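You operate a simulated robot arm through the tools that you are given. There is no shell and no other tool.

Carry out the task below with a simulated robot arm. There is one attempt and no reset: what you move stays moved.

Task
Tighten the aerial's thumb screw, raise the aerial fully and switch to FM.
Fine: screw first; aerial upright, its tip pulled right out.
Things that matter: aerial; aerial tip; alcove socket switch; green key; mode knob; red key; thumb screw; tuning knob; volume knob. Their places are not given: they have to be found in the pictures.

It is judged by the outcome, as a careful person would: the job done as asked, and still so three seconds after it is handed in. It fails if anything else is knocked over, pushed out of place, dropped, spilled or broken.

Robot
A 6-joint arm with a four-finger gripper, fixed in place. Base frame: the origin is at the foot of the arm, x ahead of it, y to its left, z up; the work surface is at about z = 0.49. Lengths are in m, angles in degrees, forces in N, time in s.
With the tool pointing down near the work surface it reaches from about 0.64 to 0.72 m from the base axis. Its first joint turns from -166.0 to 166.0 degrees. Payload 3.43 kg.
Tool frame: the origin (TCP) lies between the finger pads and is the grasp point; the fingertips stand 0.03 m ahead of it; z points along the fingers, y is the line along which they close. Largest opening 0.12 m; the body of the gripper starts 0.085 m behind the TCP.
Orientation is that of the tool frame in the base frame, as a unit quaternion [w, x, y, z]. With the fingers straight down and closing along the base's y, the tool's x points along the base's -x, its y along +y and its z along -z.

Tools
- The arm moves only by the tool nudge_tool. Its argument "rows" is a list of rows, each an object of numbers (a shift or turn left out is 0, a gripper value left out holds the last): "x", "y", "z": the shift along the tool's x, y, z in units of 250 mm (1.0 is 250 mm); "rx", "ry", "rz": the turn, a rotation vector about the tool's x, y, z in units of 45 degrees (1.0 is 45 degrees); "jaw": the finger opening in m, from 0 to 0.12. In form: [{"x": .., "y": .., "z": .., "rx": .., "ry": .., "rz": .., "jaw": ..}, ...]. A call has 1 to 20 rows; each row is the pose to reach, as a shift and turn from the pose commanded when the call began, along the tool's axes at that moment. A call with a number of a shift or a turn outside -1 to 1 is refused whole. A row lasts 0.2 s, in which the tool goes at most 0.05 m and 8.6 degrees; a call with a longer step from one row to the next is refused whole, and so is a gripper value outside its range. A pose out of reach is approached as far as the arm can. The call stops where the force on the tool passes 40 N (or 10 N more than at its start, if that is more) or the arm is blocked; 0.2 s more then pass. The fingers move at their own pace and stop on an object; they squeeze with about 23 N. The grip force told is the motor's: it shows also when the fingers shut on nothing. Time passes only in rows, and 0.2 s behind the last, so rows that repeat a pose let the fingers close. The reply holds the time, the measured pose of the TCP, the force on the tool along the base axes, the opening and the grip force, in the units named above and with some noise, with the torque about the TCP (base axes, N m) and any sound that the robot's microphone picked up.
- Cameras (640 x 400 px; columns grow to the right, rows downward): "scene" is fixed at [0.0492, -0.4997, 1.4435]; the picture's right is [0.68, -0.74, 0.00], its down [-0.36, -0.33, -0.87] and it looks along [0.64, 0.59, -0.49] (base axes); focal length 310 px, centre (320, 200). "wrist" rides on the gripper at [0.071, -0.017, -0.121] in the tool frame; the picture's right is [0.23, 0.97, 0.00], its down [-0.81, 0.19, -0.55] and it looks along [-0.54, 0.13, 0.83] (tool axes); focal length 275 px, centre (320, 200).
- camera(camera): a new picture of that camera. No time passes.
- raise_lower(by): slides the trunk up (or, below 0, down) by that many m; the arm rides with it, the base frame stays. It gives what a move gives, with no picture.
- pixel_to_xyz(camera, pixels): there is no depth. For up to 12 entries [column, row, z] of the newest picture of that camera ("zoom" is the newest enlarged one), the place [x, y] in the base frame at which the ray of that pixel passes the height z, good to about 0.003 m. No time passes.
- close_up(camera, box): a new picture of the part [left, top, right, bottom] of that camera's present view, enlarged. No time passes.
- finish_job(): hands the job in; it is judged then, once.

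Leave the gripper open and the arm clear of the work at the hand-in unless told otherwise.

The tools are called as a command line: name --argument value ..., lists and objects as JSON in quotes. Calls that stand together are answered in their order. nudge_tool: Moves the arm, as the interface text tells. Its arguments: {"type":"object","properties":{"rows":{"type":"array"}},"required":["rows"]} The other tools are called the same way: raise_lower (by) slides the trunk up or down; camera (camera) takes a picture; pixel_to_xyz (camera, pixels) gives the place at which the rays of pixels pass given heights; close_up (camera, box) takes an enlarged picture of a part of a camera's view; finish_job () hands the job in.

At the start:

```text
time_s: 0.0
eef_pos: [0.5315, 0.1335, 1.2238]
orientation: [0.0, 0.0, 1.0, 0.0]
ft_force: [-0.1, 0.0, 0.3]
ft_torque: [-0.01, 0.01, 0.03]
grip_width: 0.1199
finger_force: 0.1
trunk travel left (down, up): [-0.075, 0.465]
```

scene: 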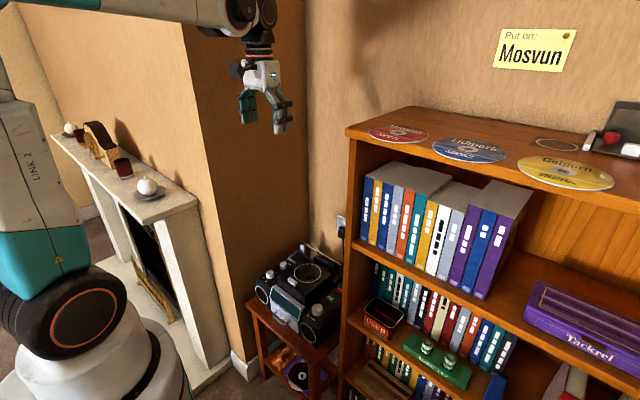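
wrist: 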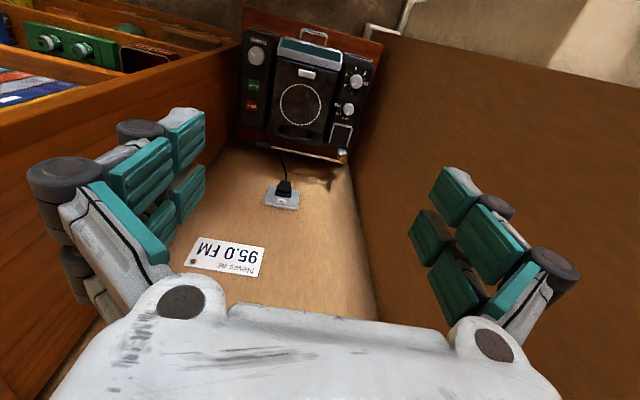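

I see a radio on a small table in an alcove between the fireplace wall and the bookcase, at about (300, 290) in the scene picture. First I'll enlarge both views to find the parts.

close_up --camera "scene" --box '[230, 200, 370, 390]'

close_up --camera "wrist" --box '[220, 10, 400, 220]'

```text
2.11 times, centred on (300, 295) of scene
```

zoom: 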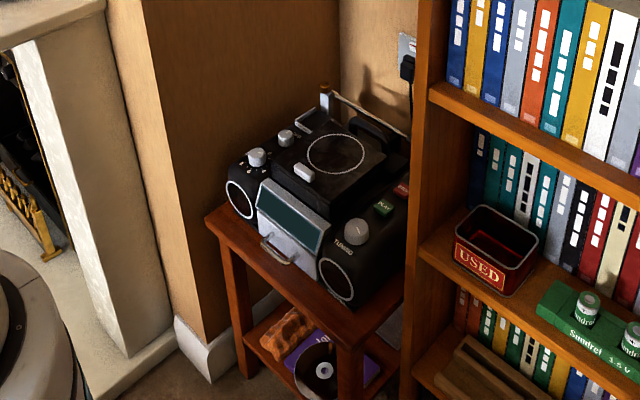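

```text
1.90 times, centred on (310, 115) of wrist
```

zoom: 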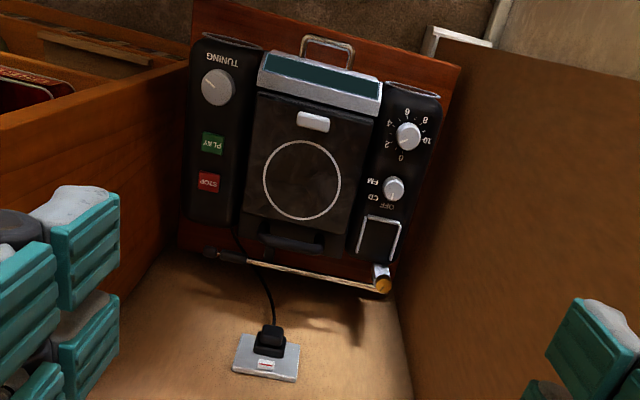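

The aerial lies folded along the back of the radio, with its pivot at the rear left: scene zoom (326,95), wrist zoom (382,275). The mode knob is at wrist zoom (393,188). I'll compare the rays from both cameras to get depths.

pixel_to_xyz --camera "scene" --pixels '[[302.8, 245.2, 0.6], [302.8, 245.2, 0.7], [283.4, 265.6, 0.6], [283.4, 265.6, 0.7], [270.1, 274.6, 0.6], [270.1, 274.6, 0.7], [336.6, 310.2, 0.6], [336.6, 310.2, 0.7]]'

pixel_to_xyz --camera "wrist" --pixels '[[342.6, 154.5, 0.6], [342.6, 154.5, 0.7], [348.4, 108.7, 0.6], [348.4, 108.7, 0.7], [356.8, 80.8, 0.6], [356.8, 80.8, 0.7], [256.3, 55.5, 0.6], [256.3, 55.5, 0.7]]'

```text
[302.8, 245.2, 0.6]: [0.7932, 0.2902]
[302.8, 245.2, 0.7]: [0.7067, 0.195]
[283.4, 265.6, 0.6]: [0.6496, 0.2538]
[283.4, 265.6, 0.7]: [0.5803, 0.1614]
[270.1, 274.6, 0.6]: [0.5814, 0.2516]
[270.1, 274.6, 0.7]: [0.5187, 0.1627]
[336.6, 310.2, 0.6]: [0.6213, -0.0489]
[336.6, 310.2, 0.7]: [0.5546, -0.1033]
```

```text
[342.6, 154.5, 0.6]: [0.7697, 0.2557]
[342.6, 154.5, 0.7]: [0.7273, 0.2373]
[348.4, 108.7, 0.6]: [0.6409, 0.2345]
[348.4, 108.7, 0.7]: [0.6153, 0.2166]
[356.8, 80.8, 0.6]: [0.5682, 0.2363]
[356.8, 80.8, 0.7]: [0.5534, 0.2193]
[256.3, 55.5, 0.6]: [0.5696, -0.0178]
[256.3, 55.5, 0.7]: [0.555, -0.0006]
```

The rays agree: pivot about (0.752, 0.247, 0.645), mode knob top about (0.633, 0.230, 0.626). I'll also find the bounds of the alcove, using the table corners, the bookcase side and the chimney breast.

pixel_to_xyz --camera "scene" --pixels '[[246.4, 305.4, 0.49], [313.3, 363.7, 0.49], [316.6, 310.2, 0.6], [316.6, 310.2, 0.64], [347, 130, 1.2], [347, 130, 1.3], [347, 130, 1.1], [341, 248, 0.65], [341, 260, 0.65]]'

pixel_to_xyz --camera "wrist" --pixels '[[245, 8, 0.49], [382, 40, 0.49], [370, 60, 0.49], [282, 195, 0.7], [282, 195, 0.8], [345, 155, 0.49], [362, 220, 0.7], [220, 140, 0.5]]'

```text
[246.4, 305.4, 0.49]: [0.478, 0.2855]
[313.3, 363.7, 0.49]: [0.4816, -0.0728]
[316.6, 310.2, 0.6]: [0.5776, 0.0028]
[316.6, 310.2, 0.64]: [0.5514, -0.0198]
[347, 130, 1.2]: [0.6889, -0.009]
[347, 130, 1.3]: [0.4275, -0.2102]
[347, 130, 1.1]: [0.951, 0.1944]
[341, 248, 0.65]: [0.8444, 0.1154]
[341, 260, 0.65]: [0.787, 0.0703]
```

```text
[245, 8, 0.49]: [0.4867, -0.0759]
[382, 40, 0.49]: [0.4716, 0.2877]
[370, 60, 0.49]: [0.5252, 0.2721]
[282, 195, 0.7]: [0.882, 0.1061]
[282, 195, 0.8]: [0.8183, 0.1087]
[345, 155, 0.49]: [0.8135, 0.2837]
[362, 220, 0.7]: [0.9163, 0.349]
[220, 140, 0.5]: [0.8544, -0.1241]
```

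The alcove runs from about y = -0.1 to 0.3, with its back wall near x = 0.84. I'll lower the tool about 0.25 m, well above the radio, for a better look.

nudge_tool --rows '[{"z": 0.16}, {"z": 0.33}, {"z": 0.5}, {"z": 0.67}, {"z": 0.84}, {"z": 1.0}]'

camera --camera "wrist"

camera --camera "scene"

```text
time_s: 1.4
eef_pos: [0.53, 0.133, 0.9757]
orientation: [0.001, 0.001, 1.0, -0.001]
ft_force: [0.0, 0.5, 0.6]
ft_torque: [0.01, 0.02, 0.02]
grip_width: 0.1198
finger_force: 0.0
trunk travel left (down, up): [-0.075, 0.465]
```

```text
taken
```

wrist: 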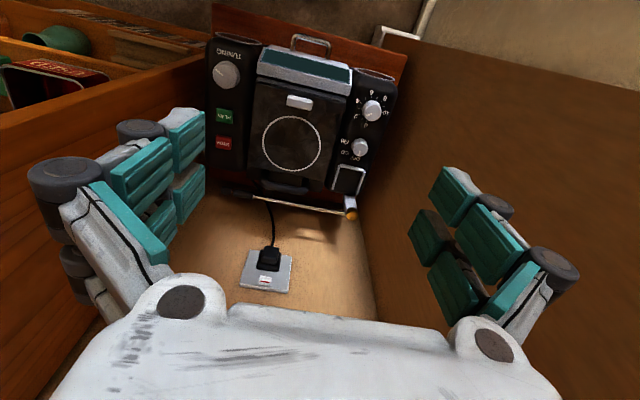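

```text
taken
```

scene: 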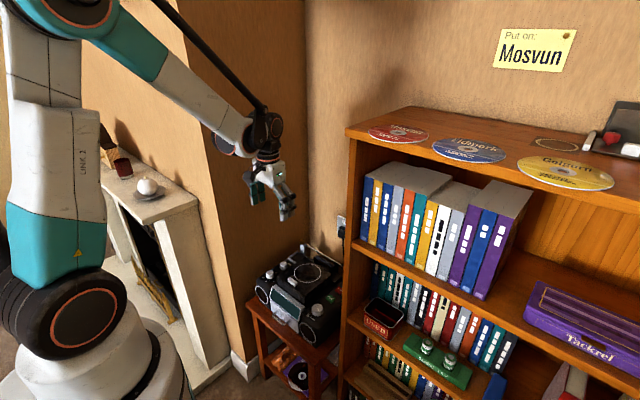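

Now I'll enlarge the left-hand side of the radio (mode knob, volume knob, aerial pivot) and the aerial itself.

close_up --camera "wrist" --box '[300, 70, 410, 240]'

close_up --camera "wrist" --box '[210, 150, 370, 250]'

close_up --camera "scene" --box '[270, 225, 350, 275]'

```text
2.35 times, centred on (355, 155) of wrist
```

zoom: 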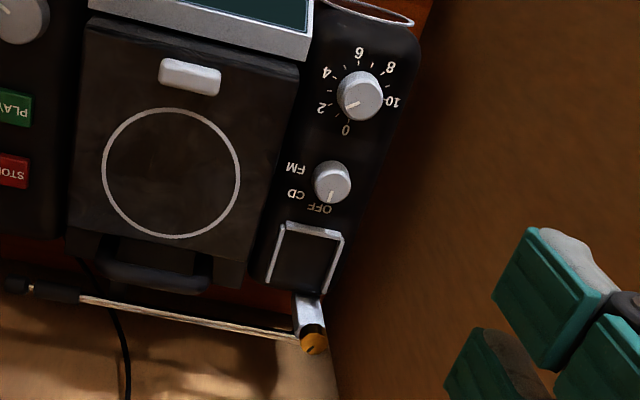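

```text
4.00 times, centred on (290, 200) of wrist
```

zoom: 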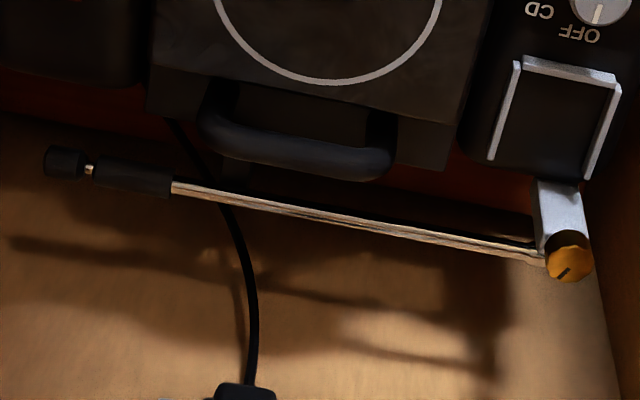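

```text
8.00 times, centred on (310, 250) of scene
```

zoom: 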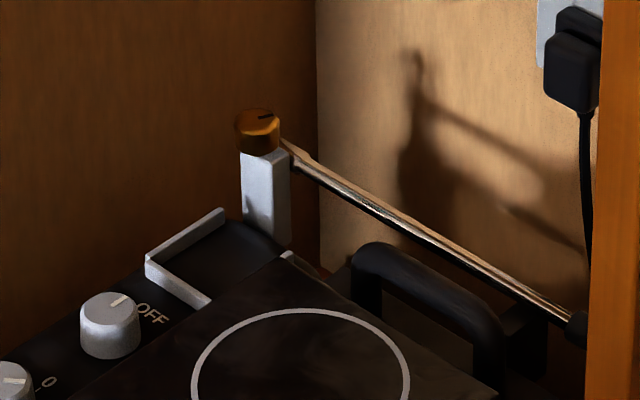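

The thumb screw is the brass cap on top of the grey post, with a vertical axis and a dark mark line. The aerial hinges at the post and runs along -y behind the radio, with a dark sleeve and a tip knob. The mode knob's pointer is at OFF. The left wall is near y = 0.305, so I'll turn the fingers to close along x, keeping the camera on the free side, and come nearer.

nudge_tool --rows '[{"x": -0.05, "y": 0.02, "z": 0.08, "rz": -0.167}, {"x": -0.1, "y": 0.05, "z": 0.16, "rz": -0.333}, {"x": -0.15, "y": 0.07, "z": 0.25, "rz": -0.5}, {"x": -0.2, "y": 0.1, "z": 0.33, "rz": -0.667}, {"x": -0.25, "y": 0.12, "z": 0.42, "rz": -0.833}, {"x": -0.28, "y": 0.148, "z": 0.5, "rz": -1.0}]'

camera --camera "wrist"

camera --camera "scene"

```text
time_s: 2.8
eef_pos: [0.6027, 0.1695, 0.848]
orientation: [0.0, -0.383, 0.924, 0.0]
ft_force: [0.5, 0.1, -0.1]
ft_torque: [-0.02, 0.0, 0.03]
grip_width: 0.1198
finger_force: 0.0
trunk travel left (down, up): [-0.075, 0.465]
```

```text
taken
```

wrist: 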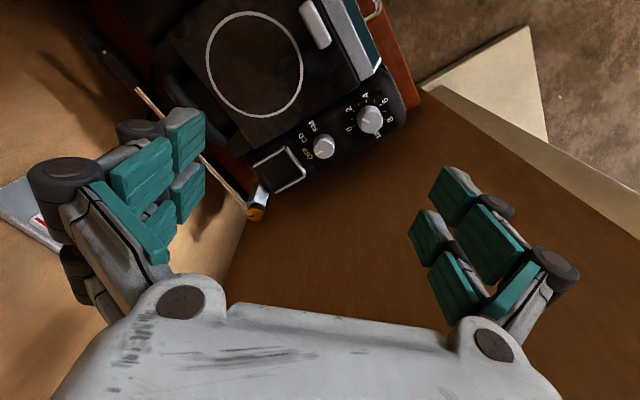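

```text
taken
```

scene: 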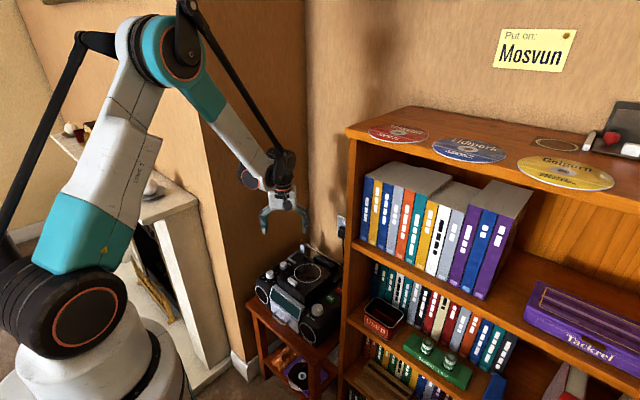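

The arm reaches well. I'll enlarge the screw from here to fix its position better.

close_up --camera "wrist" --box '[210, 90, 410, 230]'

pixel_to_xyz --camera "wrist" --pixels '[[255, 213, 0.64], [255, 213, 0.65], [255, 213, 0.66], [324, 146, 0.62], [324, 146, 0.63], [95, 40, 0.6], [95, 40, 0.64], [95, 40, 0.68], [228, 290, 0.7]]'

close_up --camera "wrist" --box '[60, 10, 280, 230]'

```text
2.86 times, centred on (310, 160) of wrist
```

zoom: 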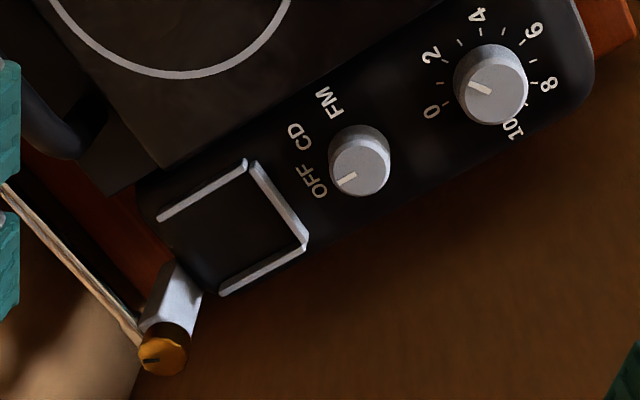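

```text
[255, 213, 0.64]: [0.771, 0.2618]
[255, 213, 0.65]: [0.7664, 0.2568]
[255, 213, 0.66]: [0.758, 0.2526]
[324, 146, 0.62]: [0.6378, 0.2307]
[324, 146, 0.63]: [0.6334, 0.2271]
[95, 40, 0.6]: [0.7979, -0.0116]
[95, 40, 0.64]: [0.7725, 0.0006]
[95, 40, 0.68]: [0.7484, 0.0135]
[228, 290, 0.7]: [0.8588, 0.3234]
```

```text
1.82 times, centred on (170, 120) of wrist
```

zoom: 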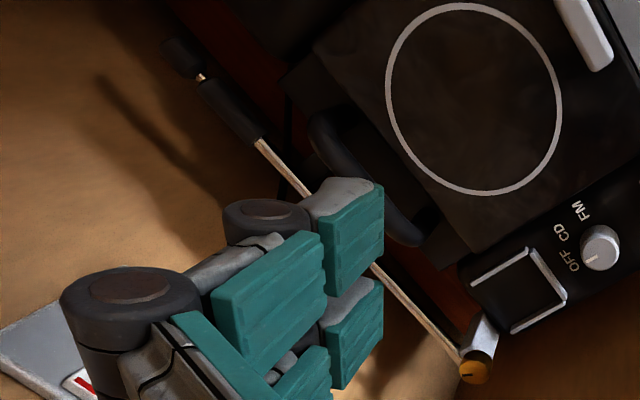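

The screw stands at roughly (0.745, 0.247, 0.68) and the alcove corner is near (0.85, 0.315). I'll turn another 45°, narrow the jaw to 0.06 m, and move to about (0.74, 0.18, 0.80) for a close look at the screw.

nudge_tool --rows '[{"x": -0.06, "y": -0.05, "z": 0.02, "rz": -0.167, "jaw": 0.06}, {"x": -0.13, "y": -0.11, "z": 0.05, "rz": -0.333}, {"x": -0.2, "y": -0.17, "z": 0.08, "rz": -0.5}, {"x": -0.27, "y": -0.23, "z": 0.12, "rz": -0.667}, {"x": -0.34, "y": -0.29, "z": 0.16, "rz": -0.833}, {"x": -0.417, "y": -0.358, "z": 0.192, "rz": -1.0}]'

camera --camera "wrist"

camera --camera "scene"

```text
time_s: 4.2
eef_pos: [0.7379, 0.1772, 0.8016]
orientation: [0.0, 0.707, -0.707, 0.0]
ft_force: [0.4, -0.4, 0.4]
ft_torque: [0.01, -0.01, 0.01]
grip_width: 0.0598
finger_force: 0.0
trunk travel left (down, up): [-0.075, 0.465]
```

```text
taken
```

wrist: 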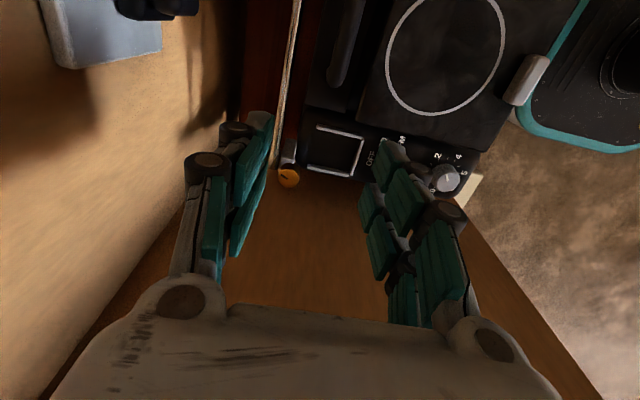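

```text
taken
```

scene: 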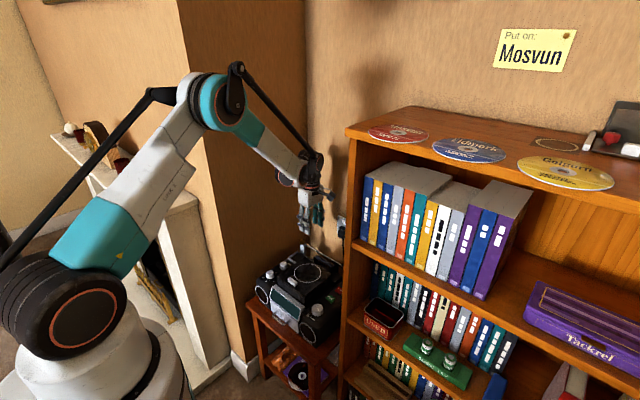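

The screw is now visible between the fingers at about (290,177). I'll enlarge it.

close_up --camera "wrist" --box '[260, 140, 340, 200]'

close_up --camera "scene" --box '[290, 225, 340, 260]'

pixel_to_xyz --camera "wrist" --pixels '[[289, 177, 0.66], [289, 177, 0.68], [289, 177, 0.7], [445, 178, 0.62], [80, 380, 0.8], [130, 290, 0.7]]'

pixel_to_xyz --camera "scene" --pixels '[[302, 239.5, 0.66], [302, 239.5, 0.68], [302, 239.5, 0.7]]'

```text
6.67 times, centred on (300, 170) of wrist
```

zoom: 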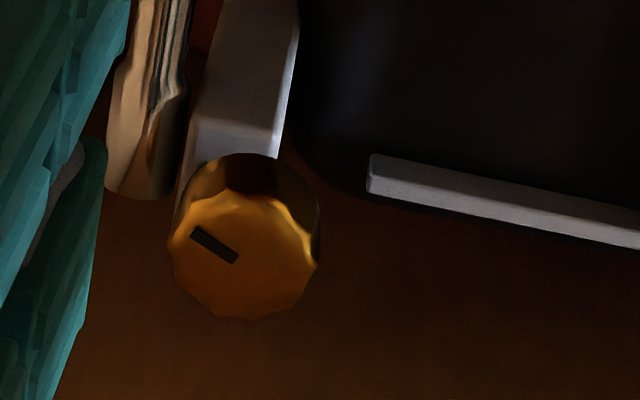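

```text
11.43 times, centred on (315, 242) of scene
```

zoom: 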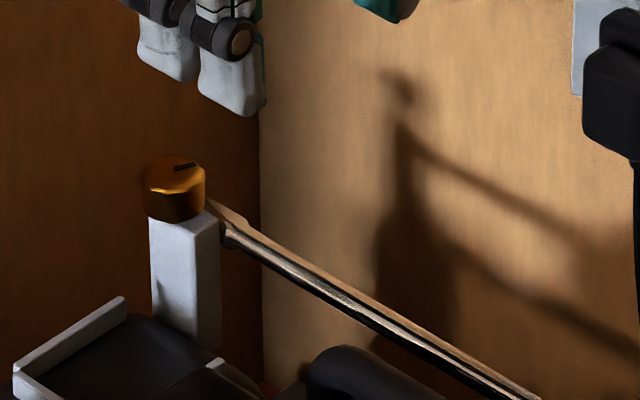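

```text
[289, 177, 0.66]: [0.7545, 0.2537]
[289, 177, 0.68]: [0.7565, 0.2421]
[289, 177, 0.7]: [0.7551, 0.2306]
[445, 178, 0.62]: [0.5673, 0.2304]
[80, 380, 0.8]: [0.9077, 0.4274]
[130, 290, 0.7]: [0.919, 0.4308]
```

```text
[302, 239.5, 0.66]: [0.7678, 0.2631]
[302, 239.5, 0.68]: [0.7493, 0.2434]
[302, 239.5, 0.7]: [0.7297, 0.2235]
```

The screw top centre works out at about (0.753, 0.243, 0.680), diameter 0.022 m. The aerial rod hinges just beside it at +x, slightly lower. I'll go to z = 0.76 above the screw and turn 45° further, so the fingers miss the rod and I have room for a clockwise stroke.

nudge_tool --rows '[{"x": -0.04, "y": -0.01, "z": 0.02, "rz": -0.167, "jaw": 0.06}, {"x": -0.08, "y": -0.02, "z": 0.04, "rz": -0.333}, {"x": -0.13, "y": -0.03, "z": 0.07, "rz": -0.5}, {"x": -0.17, "y": -0.04, "z": 0.1, "rz": -0.667}, {"x": -0.21, "y": -0.05, "z": 0.13, "rz": -0.833}, {"x": -0.256, "y": -0.058, "z": 0.16, "rz": -1.0}]'

camera --camera "wrist"

camera --camera "scene"

```text
time_s: 5.6
eef_pos: [0.7514, 0.2427, 0.7601]
orientation: [0.0, 0.924, -0.382, 0.0]
ft_force: [-0.3, 0.6, -0.4]
ft_torque: [0.03, 0.01, 0.01]
grip_width: 0.0599
finger_force: 0.0
trunk travel left (down, up): [-0.075, 0.465]
```

```text
taken
```

wrist: 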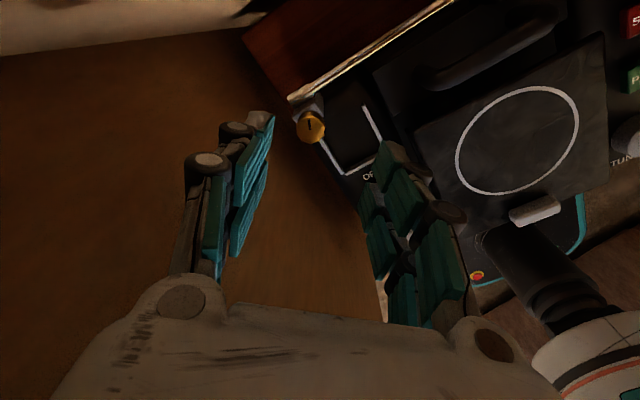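

```text
taken
```

scene: 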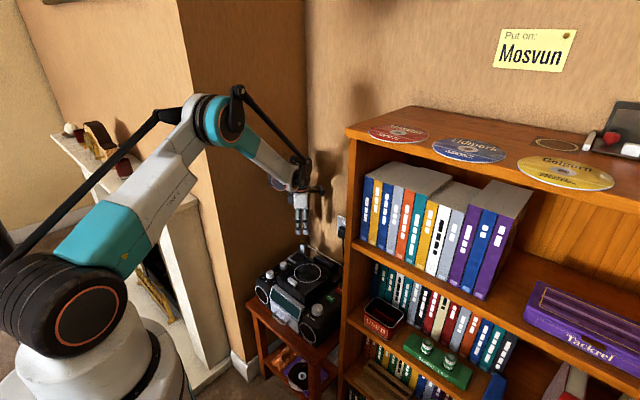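

The screw shows at about (311,127), where the tool axis at that height would be near (320,134), so a few mm of correction are needed. I'll enlarge and compute.

close_up --camera "wrist" --box '[270, 90, 350, 150]'

pixel_to_xyz --camera "wrist" --pixels '[[311, 126, 0.67], [311, 126, 0.68], [311, 126, 0.69]]'

close_up --camera "scene" --box '[280, 200, 340, 250]'

```text
6.67 times, centred on (310, 120) of wrist
```

zoom: 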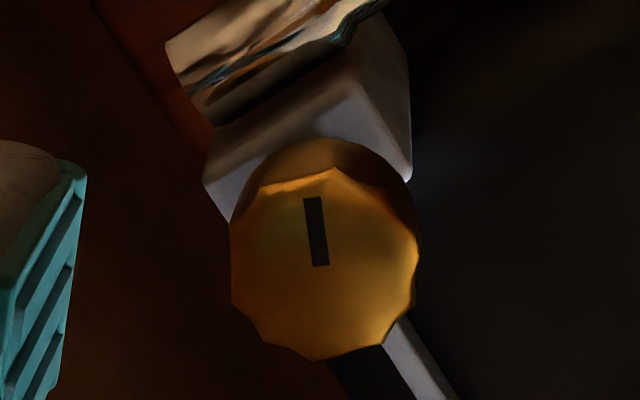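

```text
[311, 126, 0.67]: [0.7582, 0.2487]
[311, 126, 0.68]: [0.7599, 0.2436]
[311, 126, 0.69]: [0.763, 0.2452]
```

```text
8.00 times, centred on (310, 225) of scene
```

zoom: 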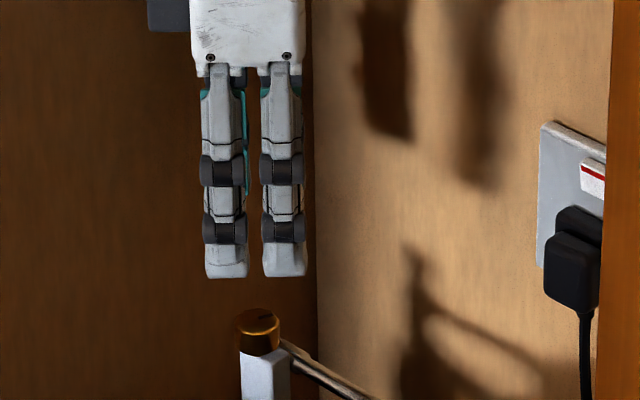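

I'll recompute with the true centre of the top face, at (310.8,129.7).

pixel_to_xyz --camera "wrist" --pixels '[[310.8, 129.7, 0.675], [310.8, 129.7, 0.68], [310.8, 129.7, 0.685], [320, 134, 0.68], [320, 140, 0.68]]'

pixel_to_xyz --camera "scene" --pixels '[[302.2, 239.6, 0.675], [302.2, 239.6, 0.68], [302.2, 239.6, 0.685]]'

```text
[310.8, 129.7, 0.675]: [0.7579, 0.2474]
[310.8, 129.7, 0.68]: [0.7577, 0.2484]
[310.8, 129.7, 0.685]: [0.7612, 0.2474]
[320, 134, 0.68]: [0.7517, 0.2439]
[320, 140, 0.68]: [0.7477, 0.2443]
```

```text
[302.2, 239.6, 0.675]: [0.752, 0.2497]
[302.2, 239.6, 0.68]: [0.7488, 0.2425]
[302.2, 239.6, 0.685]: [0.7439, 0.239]
```

The screw is about 6 mm in +x and 4 mm in +y from the tool axis, which is +1.5 mm in tool x and -7.5 mm in tool y. I'll correct that and drop to z = 0.715, with fingertips just above the screw top, then check.

nudge_tool --rows '[{"x": 0.006, "y": -0.03, "z": 0.0}, {"x": 0.006, "y": -0.03, "z": 0.06}, {"x": 0.006, "y": -0.03, "z": 0.12}, {"x": 0.006, "y": -0.03, "z": 0.17}, {"x": 0.006, "y": -0.03, "z": 0.17}]'

close_up --camera "wrist" --box '[220, 80, 420, 220]'

close_up --camera "scene" --box '[280, 215, 330, 255]'

```text
time_s: 6.8
eef_pos: [0.7593, 0.2474, 0.7185]
orientation: [0.0, 0.924, -0.383, -0.001]
ft_force: [0.1, 0.4, -0.7]
ft_torque: [-0.01, 0.03, 0.03]
grip_width: 0.0599
finger_force: 0.1
trunk travel left (down, up): [-0.075, 0.465]
```

```text
2.86 times, centred on (320, 150) of wrist
```

zoom: 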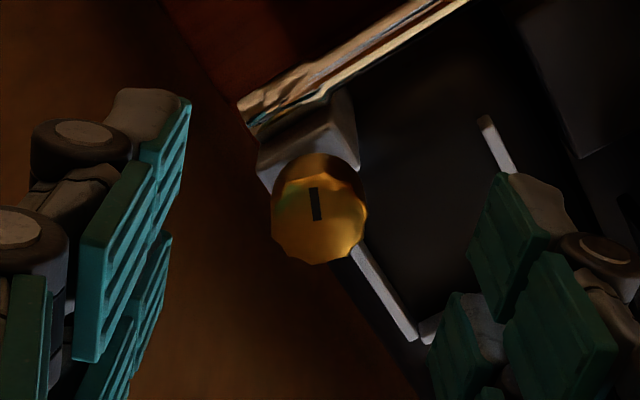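

```text
10.00 times, centred on (305, 235) of scene
```

zoom: 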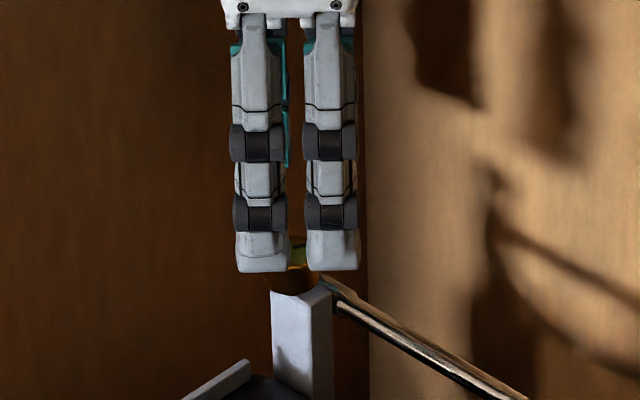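

The screw is well centred on the tool axis, its face centre at full-picture (319,155) as expected. I'll lower 21 mm, so the fingertips reach about z = 0.667 beside the cap, and then close on it.

nudge_tool --rows '[{"z": 0.03}, {"z": 0.06}, {"z": 0.084}, {"z": 0.084}]'

close_up --camera "wrist" --box '[220, 80, 420, 220]'

close_up --camera "scene" --box '[280, 215, 330, 255]'

```text
time_s: 7.8
eef_pos: [0.7604, 0.2474, 0.6973]
orientation: [0.001, 0.924, -0.382, 0.0]
ft_force: [-0.7, 0.0, 0.3]
ft_torque: [0.0, 0.02, -0.01]
grip_width: 0.0601
finger_force: 0.0
trunk travel left (down, up): [-0.075, 0.465]
```

```text
2.86 times, centred on (320, 150) of wrist
```

zoom: 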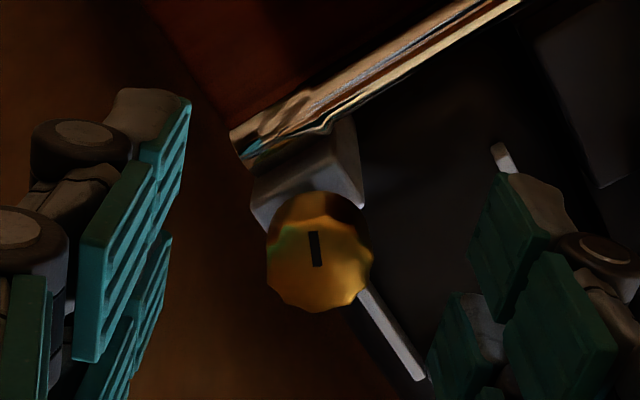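

```text
10.00 times, centred on (305, 235) of scene
```

zoom: 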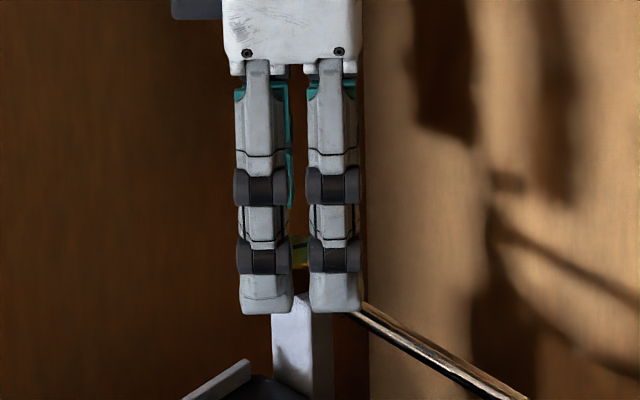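

Nothing touched. The cap top works out at z of about 0.676. I'll lower 3 mm more for a fuller grip and close the fingers on the cap.

nudge_tool --rows '[{"z": 0.012}, {"z": 0.012, "jaw": 0.03}, {"z": 0.012, "jaw": 0.0}, {"z": 0.012, "jaw": 0.0}, {"z": 0.012, "jaw": 0.0}]'

close_up --camera "wrist" --box '[220, 80, 420, 220]'

close_up --camera "scene" --box '[280, 215, 330, 255]'

```text
time_s: 9.0
eef_pos: [0.7587, 0.2474, 0.6942]
orientation: [0.001, 0.924, -0.383, 0.0]
ft_force: [-10.2, -6.1, 0.1]
ft_torque: [-0.14, 0.25, 0.06]
grip_width: 0.0218
finger_force: 22.5
trunk travel left (down, up): [-0.075, 0.465]
```

```text
2.86 times, centred on (320, 150) of wrist
```

zoom: 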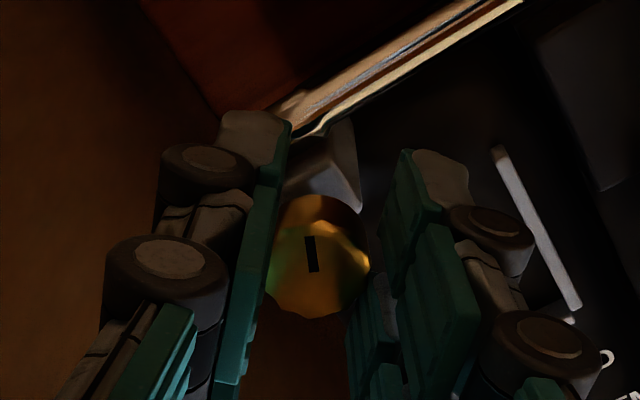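

```text
10.00 times, centred on (305, 235) of scene
```

zoom: 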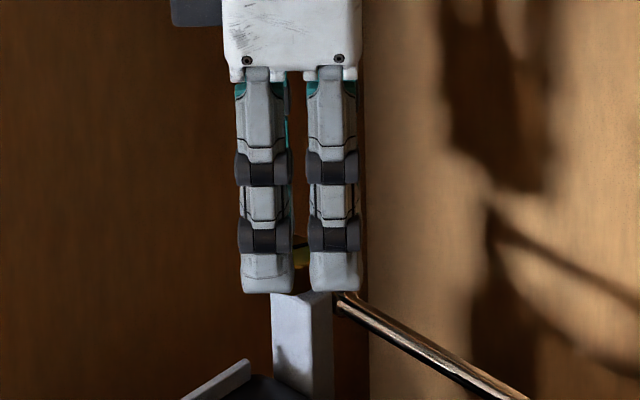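

The cap is held: opening 0.0218 m, grip 22.5 N. A side force of (-10, -6) N shows the tool is about 1–2 mm too far toward +x+y. I'll shift +2 mm in tool y to relieve it, then turn clockwise seen from above (rz positive) by 45°.

nudge_tool --rows '[{"y": 0.006}, {"y": 0.006}, {"y": 0.006}]'

```text
time_s: 9.8
eef_pos: [0.7593, 0.2458, 0.6945]
orientation: [-0.001, 0.924, -0.382, 0.0]
ft_force: [14.0, 6.1, 3.7]
ft_torque: [0.18, -0.38, -0.06]
grip_width: 0.0218
finger_force: 23.3
trunk travel left (down, up): [-0.075, 0.465]
```

That went slightly too far; the side force reversed to (14, 6) N. I'll take half of it back.

nudge_tool --rows '[{"y": -0.0033}, {"y": -0.0033}]'

```text
time_s: 10.4
eef_pos: [0.7601, 0.2461, 0.6939]
orientation: [0.0, 0.924, -0.383, 0.0]
ft_force: [13.5, 4.0, 5.2]
ft_torque: [0.07, -0.38, -0.07]
grip_width: 0.0216
finger_force: 23.1
trunk travel left (down, up): [-0.075, 0.465]
```

The force is moderate now (about 14 N, well under the limit). I'll turn clockwise 45°, gently.

nudge_tool --rows '[{"y": -0.004, "rz": 0.125}, {"y": -0.004, "rz": 0.25}, {"y": -0.004, "rz": 0.375}, {"y": -0.004, "rz": 0.5}, {"y": -0.004, "rz": 0.625}, {"y": -0.004, "rz": 0.75}, {"y": -0.004, "rz": 0.875}, {"y": -0.004, "rz": 1.0}]'

close_up --camera "wrist" --box '[220, 80, 420, 220]'

```text
time_s: 12.2
eef_pos: [0.7585, 0.2466, 0.6942]
orientation: [0.0, -0.707, 0.708, 0.0]
ft_force: [-9.9, -11.4, 0.1]
ft_torque: [-0.49, 0.29, 0.06]
grip_width: 0.0215
finger_force: 23.2
trunk travel left (down, up): [-0.075, 0.465]
```

```text
2.86 times, centred on (320, 150) of wrist
```

zoom: 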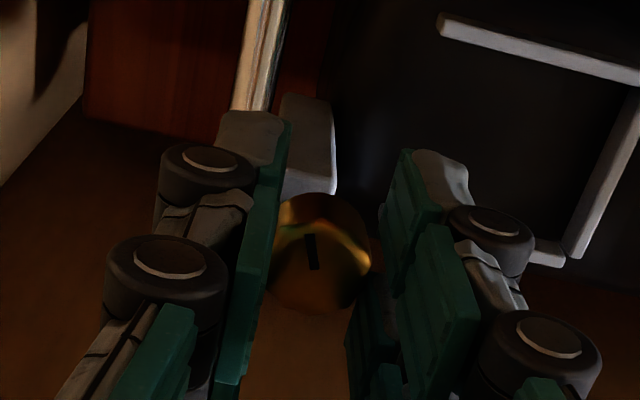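

The mark kept its orientation relative to the gripper, so the screw turned with it, and there was no resisting torque. I'll continue clockwise another 45°, easing the side force a little.

nudge_tool --rows '[{"x": 0.001, "y": 0.001, "rz": 0.125}, {"x": 0.002, "y": 0.002, "rz": 0.25}, {"x": 0.002, "y": 0.002, "rz": 0.375}, {"x": 0.002, "y": 0.002, "rz": 0.5}, {"x": 0.002, "y": 0.002, "rz": 0.625}, {"x": 0.002, "y": 0.002, "rz": 0.75}, {"x": 0.002, "y": 0.002, "rz": 0.875}, {"x": 0.002, "y": 0.002, "rz": 1.0}]'

close_up --camera "wrist" --box '[220, 80, 420, 220]'

camera --camera "scene"

```text
time_s: 14.0
eef_pos: [0.7579, 0.2483, 0.6943]
orientation: [0.0, -0.382, 0.924, 0.001]
ft_force: [-12.0, -3.0, 1.9]
ft_torque: [-0.23, 0.49, 0.01]
grip_width: 0.0215
finger_force: 23.3
trunk travel left (down, up): [-0.075, 0.465]
```

```text
2.86 times, centred on (320, 150) of wrist
```

zoom: 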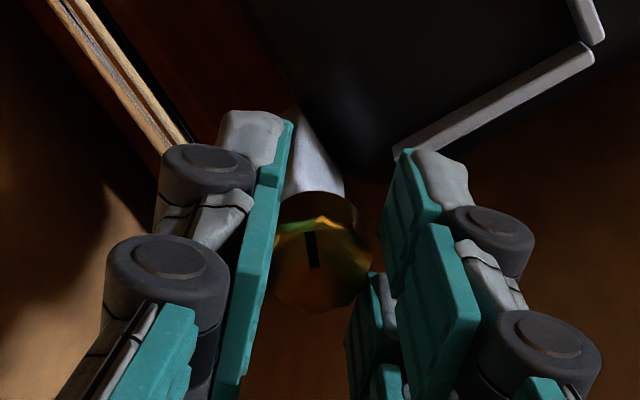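

```text
taken
```

scene: 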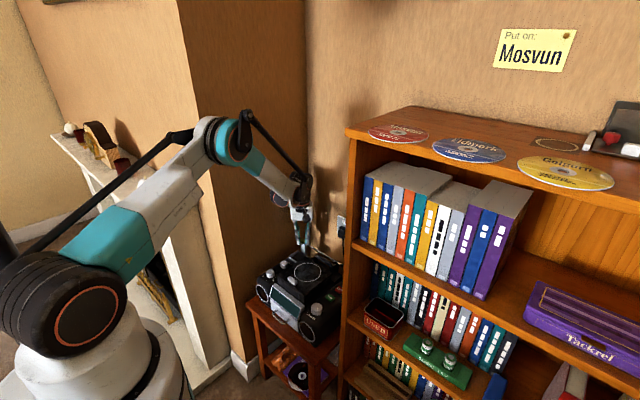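

The screw turned freely another 45°, 90° in all, with no end stop felt yet. I'll open, rise 25 mm, turn back 90° and take a fresh grip.

nudge_tool --rows '[{"jaw": 0.045}, {"jaw": 0.045}, {"z": -0.05}, {"z": -0.1}, {"z": -0.1, "rz": -0.167}, {"z": -0.1, "rz": -0.333}, {"z": -0.1, "rz": -0.5}, {"z": -0.1, "rz": -0.667}, {"z": -0.1, "rz": -0.833}, {"z": -0.1, "rz": -1.0}]'

nudge_tool --rows '[{"rz": -0.167}, {"rz": -0.333}, {"rz": -0.5}, {"rz": -0.667}, {"rz": -0.833}, {"rz": -1.0}, {"rz": -1.0}]'

close_up --camera "wrist" --box '[220, 80, 420, 220]'

```text
time_s: 16.2
eef_pos: [0.7573, 0.2469, 0.7195]
orientation: [0.001, 0.708, -0.706, 0.0]
ft_force: [0.4, 0.5, -0.3]
ft_torque: [-0.01, 0.02, -0.02]
grip_width: 0.0448
finger_force: 0.1
trunk travel left (down, up): [-0.075, 0.465]
```

```text
time_s: 17.8
eef_pos: [0.758, 0.2481, 0.7204]
orientation: [-0.001, 0.924, -0.382, 0.0]
ft_force: [0.1, 0.3, 0.0]
ft_torque: [0.0, 0.0, 0.04]
grip_width: 0.0451
finger_force: 0.0
trunk travel left (down, up): [-0.075, 0.465]
```

```text
2.86 times, centred on (320, 150) of wrist
```

zoom: 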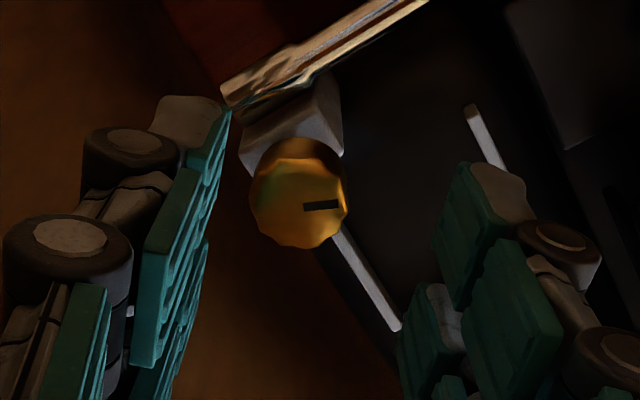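

The mark has gone from "up" to "right" in the picture, so the screw turned 90° clockwise. Everything appears shifted slightly against the tool, so I'll check in the scene camera whether the radio moved, using the same box as before.

close_up --camera "scene" --box '[270, 225, 350, 275]'

close_up --camera "scene" --box '[230, 200, 370, 390]'

```text
8.00 times, centred on (310, 250) of scene
```

zoom: 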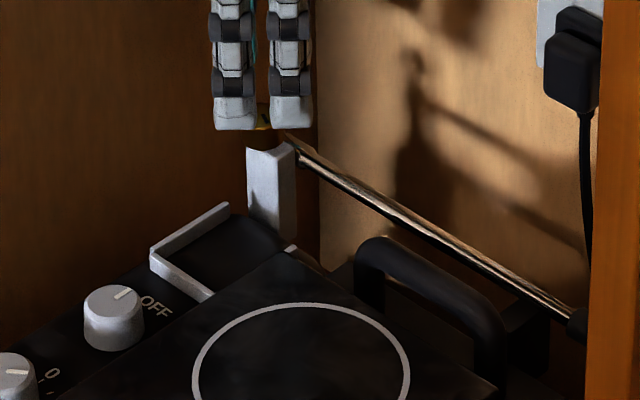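

```text
2.11 times, centred on (300, 295) of scene
```

zoom: 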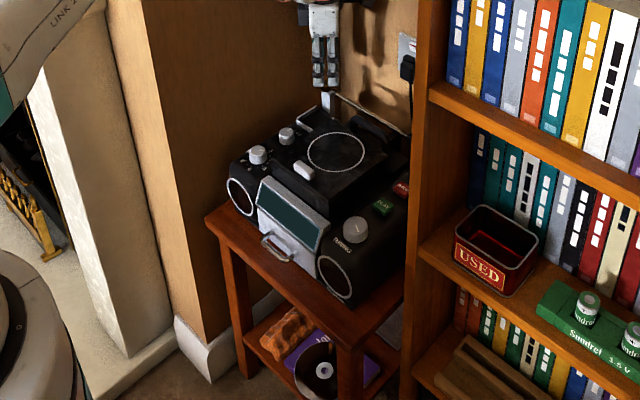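

The left side of the radio has crept back by a few mm. The screw was gripped slightly off the turning axis and the radio is light, so I must centre better. The present view shows the screw 4.6 mm off along tool y. I'll correct that, then turn 45° at this height to measure the offset along the other direction.

nudge_tool --rows '[{"y": -0.018}, {"y": -0.018, "rz": 0.167}, {"y": -0.018, "rz": 0.333}, {"y": -0.018, "rz": 0.5}, {"y": -0.018, "rz": 0.667}, {"y": -0.018, "rz": 0.833}, {"y": -0.018, "rz": 1.0}, {"y": -0.018, "rz": 1.0}]'

close_up --camera "wrist" --box '[280, 125, 360, 175]'

```text
time_s: 19.6
eef_pos: [0.7614, 0.2492, 0.7187]
orientation: [0.0, -0.706, 0.708, -0.001]
ft_force: [0.2, 0.1, 0.0]
ft_torque: [-0.03, 0.03, -0.03]
grip_width: 0.045
finger_force: 0.0
trunk travel left (down, up): [-0.075, 0.465]
```

```text
8.00 times, centred on (320, 150) of wrist
```

zoom: 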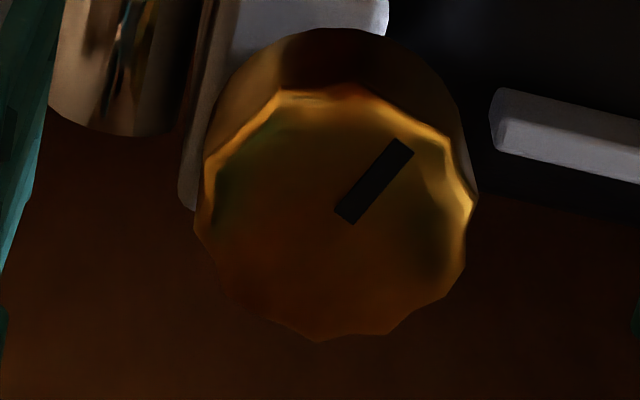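

From the two views, the screw lies (-1.5, +1.2) mm from the tool axis, with its top at about z = 0.671. I'll correct that, turn back to the start angle, lower to the grip height and check centring before closing.

nudge_tool --rows '[{"x": -0.005, "y": 0.006}, {"x": -0.005, "y": 0.006, "rz": -0.167}, {"x": -0.005, "y": 0.006, "rz": -0.333}, {"x": -0.005, "y": 0.006, "rz": -0.5}, {"x": -0.005, "y": 0.006, "rz": -0.667}, {"x": -0.005, "y": 0.006, "rz": -0.833}, {"x": -0.005, "y": 0.006, "rz": -1.0}, {"x": -0.005, "y": 0.006, "z": 0.05, "rz": -1.0}, {"x": -0.005, "y": 0.006, "z": 0.1, "rz": -1.0}, {"x": -0.005, "y": 0.006, "z": 0.108, "rz": -1.0}, {"x": -0.005, "y": 0.006, "z": 0.108, "rz": -1.0}]'

close_up --camera "wrist" --box '[280, 140, 360, 190]'

```text
time_s: 22.0
eef_pos: [0.7608, 0.2513, 0.6918]
orientation: [0.0, 0.924, -0.383, 0.0]
ft_force: [0.0, 0.3, 0.4]
ft_torque: [-0.01, -0.03, 0.01]
grip_width: 0.045
finger_force: 0.0
trunk travel left (down, up): [-0.075, 0.465]
```

```text
8.00 times, centred on (320, 165) of wrist
```

zoom: 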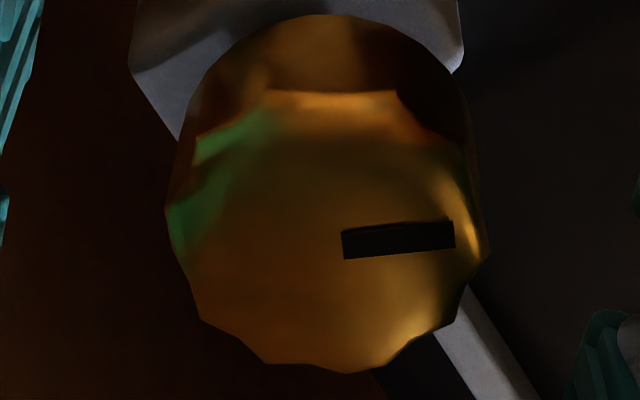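

Centred within half a millimetre. I'll close on the cap now.

nudge_tool --rows '[{"jaw": 0.03}, {"jaw": 0.02}, {"jaw": 0.0}, {"jaw": 0.0}]'

```text
time_s: 23.0
eef_pos: [0.7606, 0.2519, 0.6919]
orientation: [0.0, 0.924, -0.383, 0.0]
ft_force: [-3.1, -5.0, -0.3]
ft_torque: [-0.13, 0.17, 0.01]
grip_width: 0.02
finger_force: 23.3
trunk travel left (down, up): [-0.075, 0.465]
```

Forces are low (3–5 N). I'll turn clockwise 45°.

nudge_tool --rows '[{"y": 0.001, "rz": 0.125}, {"y": 0.001, "rz": 0.25}, {"y": 0.001, "rz": 0.375}, {"y": 0.001, "rz": 0.5}, {"y": 0.001, "rz": 0.625}, {"y": 0.001, "rz": 0.75}, {"y": 0.001, "rz": 0.875}, {"y": 0.001, "rz": 1.0}]'

close_up --camera "wrist" --box '[280, 140, 360, 190]'

```text
time_s: 24.8
eef_pos: [0.7608, 0.2513, 0.6925]
orientation: [0.0, -0.706, 0.708, 0.0]
ft_force: [-4.1, -6.6, -0.2]
ft_torque: [-0.28, 0.1, -0.02]
grip_width: 0.0202
finger_force: 22.8
trunk travel left (down, up): [-0.075, 0.465]
```

```text
8.00 times, centred on (320, 165) of wrist
```

zoom: 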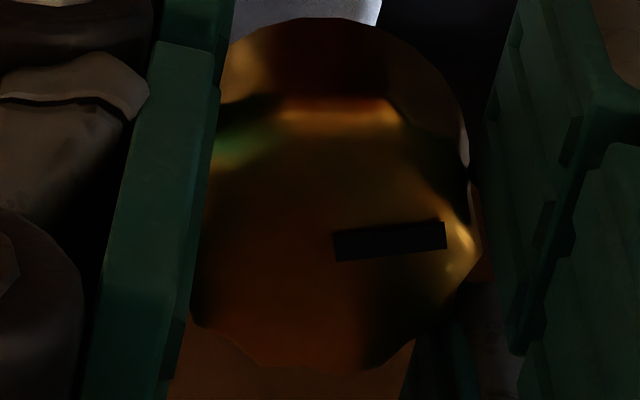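

It turned with the tool again, with low forces. I'll continue another 45°.

nudge_tool --rows '[{"x": 0.001, "y": 0.001, "rz": 0.125}, {"x": 0.001, "y": 0.001, "rz": 0.25}, {"x": 0.001, "y": 0.001, "rz": 0.375}, {"x": 0.001, "y": 0.001, "rz": 0.5}, {"x": 0.001, "y": 0.001, "rz": 0.625}, {"x": 0.001, "y": 0.001, "rz": 0.75}, {"x": 0.001, "y": 0.001, "rz": 0.875}, {"x": 0.001, "y": 0.001, "rz": 1.0}]'

close_up --camera "wrist" --box '[280, 140, 360, 190]'

```text
time_s: 26.6
eef_pos: [0.7605, 0.2506, 0.6922]
orientation: [0.0, -0.381, 0.924, -0.001]
ft_force: [2.6, -4.2, 0.2]
ft_torque: [0.09, -0.31, -0.02]
grip_width: 0.0202
finger_force: 22.9
trunk travel left (down, up): [-0.075, 0.465]
```

```text
8.00 times, centred on (320, 165) of wrist
```

zoom: 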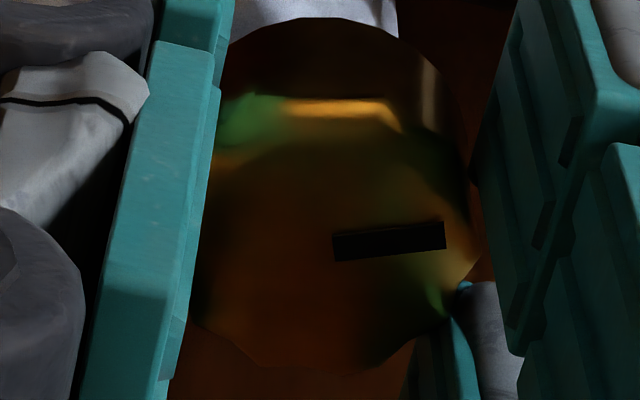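

180° so far, still free. I'll regrip the same way: open, rise, turn back 90°, lower and close.

nudge_tool --rows '[{"jaw": 0.045}, {"jaw": 0.045}, {"z": -0.05}, {"z": -0.1}, {"z": -0.1, "rz": -0.167}, {"z": -0.1, "rz": -0.333}, {"z": -0.1, "rz": -0.5}, {"z": -0.1, "rz": -0.667}, {"z": -0.1, "rz": -0.833}, {"z": -0.1, "rz": -1.0}]'

nudge_tool --rows '[{"rz": -0.167}, {"rz": -0.333}, {"rz": -0.5}, {"rz": -0.667}, {"rz": -0.833}, {"rz": -1.0}, {"z": 0.05, "rz": -1.0}, {"z": 0.1, "rz": -1.0}, {"z": 0.1, "rz": -1.0}]'

close_up --camera "wrist" --box '[280, 140, 360, 190]'

```text
time_s: 28.8
eef_pos: [0.7593, 0.2527, 0.7159]
orientation: [0.0, 0.708, -0.706, 0.0]
ft_force: [0.9, 0.1, -0.3]
ft_torque: [0.02, 0.02, 0.02]
grip_width: 0.0451
finger_force: 0.0
trunk travel left (down, up): [-0.075, 0.465]
```

```text
time_s: 30.8
eef_pos: [0.76, 0.2493, 0.69]
orientation: [0.0, 0.924, -0.382, 0.0]
ft_force: [0.3, -0.3, 0.6]
ft_torque: [-0.01, 0.01, -0.04]
grip_width: 0.0451
finger_force: 0.1
trunk travel left (down, up): [-0.075, 0.465]
```

```text
8.00 times, centred on (320, 165) of wrist
```

zoom: 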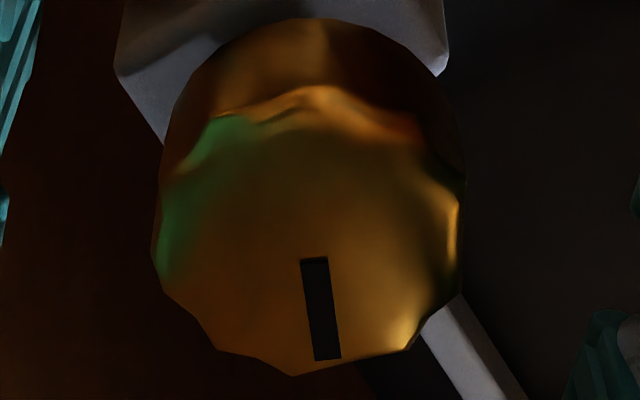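

The mark now points "down", so the cap has turned 180° clockwise. I'll correct 0.8 mm in tool y, close, and turn again.

nudge_tool --rows '[{"y": -0.003}, {"y": -0.003, "jaw": 0.03}, {"y": -0.003, "jaw": 0.02}, {"y": -0.003, "jaw": 0.0}, {"y": -0.003, "jaw": 0.0}]'

nudge_tool --rows '[{"rz": 0.125}, {"rz": 0.25}, {"rz": 0.375}, {"rz": 0.5}, {"rz": 0.625}, {"rz": 0.75}, {"rz": 0.875}, {"rz": 1.0}]'

```text
time_s: 32.0
eef_pos: [0.7609, 0.2523, 0.6916]
orientation: [0.0, 0.924, -0.382, 0.0]
ft_force: [-3.5, -5.0, 0.6]
ft_torque: [-0.16, 0.14, 0.0]
grip_width: 0.02
finger_force: 23.3
trunk travel left (down, up): [-0.075, 0.465]
```

```text
time_s: 33.8
eef_pos: [0.7602, 0.2525, 0.6926]
orientation: [0.0, -0.707, 0.707, 0.0]
ft_force: [-5.9, -9.0, 0.0]
ft_torque: [-0.26, -0.09, -0.02]
grip_width: 0.0198
finger_force: 23.2
trunk travel left (down, up): [-0.075, 0.465]
```

Still free at 225°. I'll continue another 45°, easing the side force by half a mm.

nudge_tool --rows '[{"x": 0.001, "y": 0.001, "rz": 0.125}, {"x": 0.002, "y": 0.001, "rz": 0.25}, {"x": 0.002, "y": 0.001, "rz": 0.375}, {"x": 0.002, "y": 0.001, "rz": 0.5}, {"x": 0.002, "y": 0.001, "rz": 0.625}, {"x": 0.002, "y": 0.001, "rz": 0.75}, {"x": 0.002, "y": 0.001, "rz": 0.875}, {"x": 0.002, "y": 0.001, "rz": 1.0}]'

close_up --camera "wrist" --box '[280, 140, 360, 190]'

close_up --camera "scene" --box '[270, 225, 350, 275]'

```text
time_s: 35.6
eef_pos: [0.7613, 0.2517, 0.6918]
orientation: [0.0, -0.382, 0.924, 0.0]
ft_force: [-7.3, -4.9, 0.1]
ft_torque: [-0.28, 0.25, 0.03]
grip_width: 0.0199
finger_force: 23.0
trunk travel left (down, up): [-0.075, 0.465]
```

```text
8.00 times, centred on (320, 165) of wrist
```

zoom: 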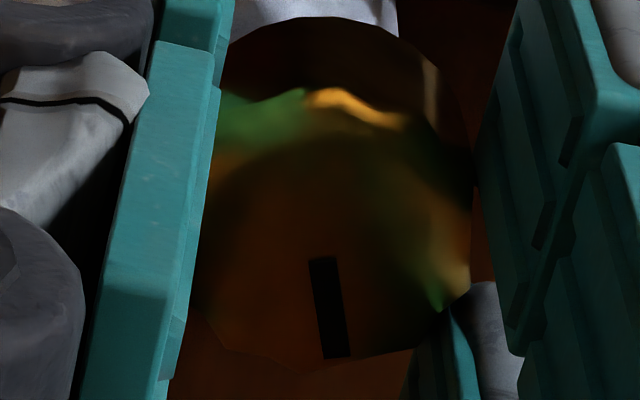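

```text
8.00 times, centred on (310, 250) of scene
```

zoom: 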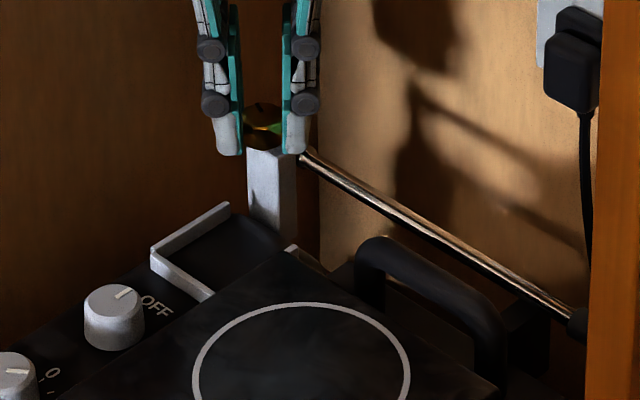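

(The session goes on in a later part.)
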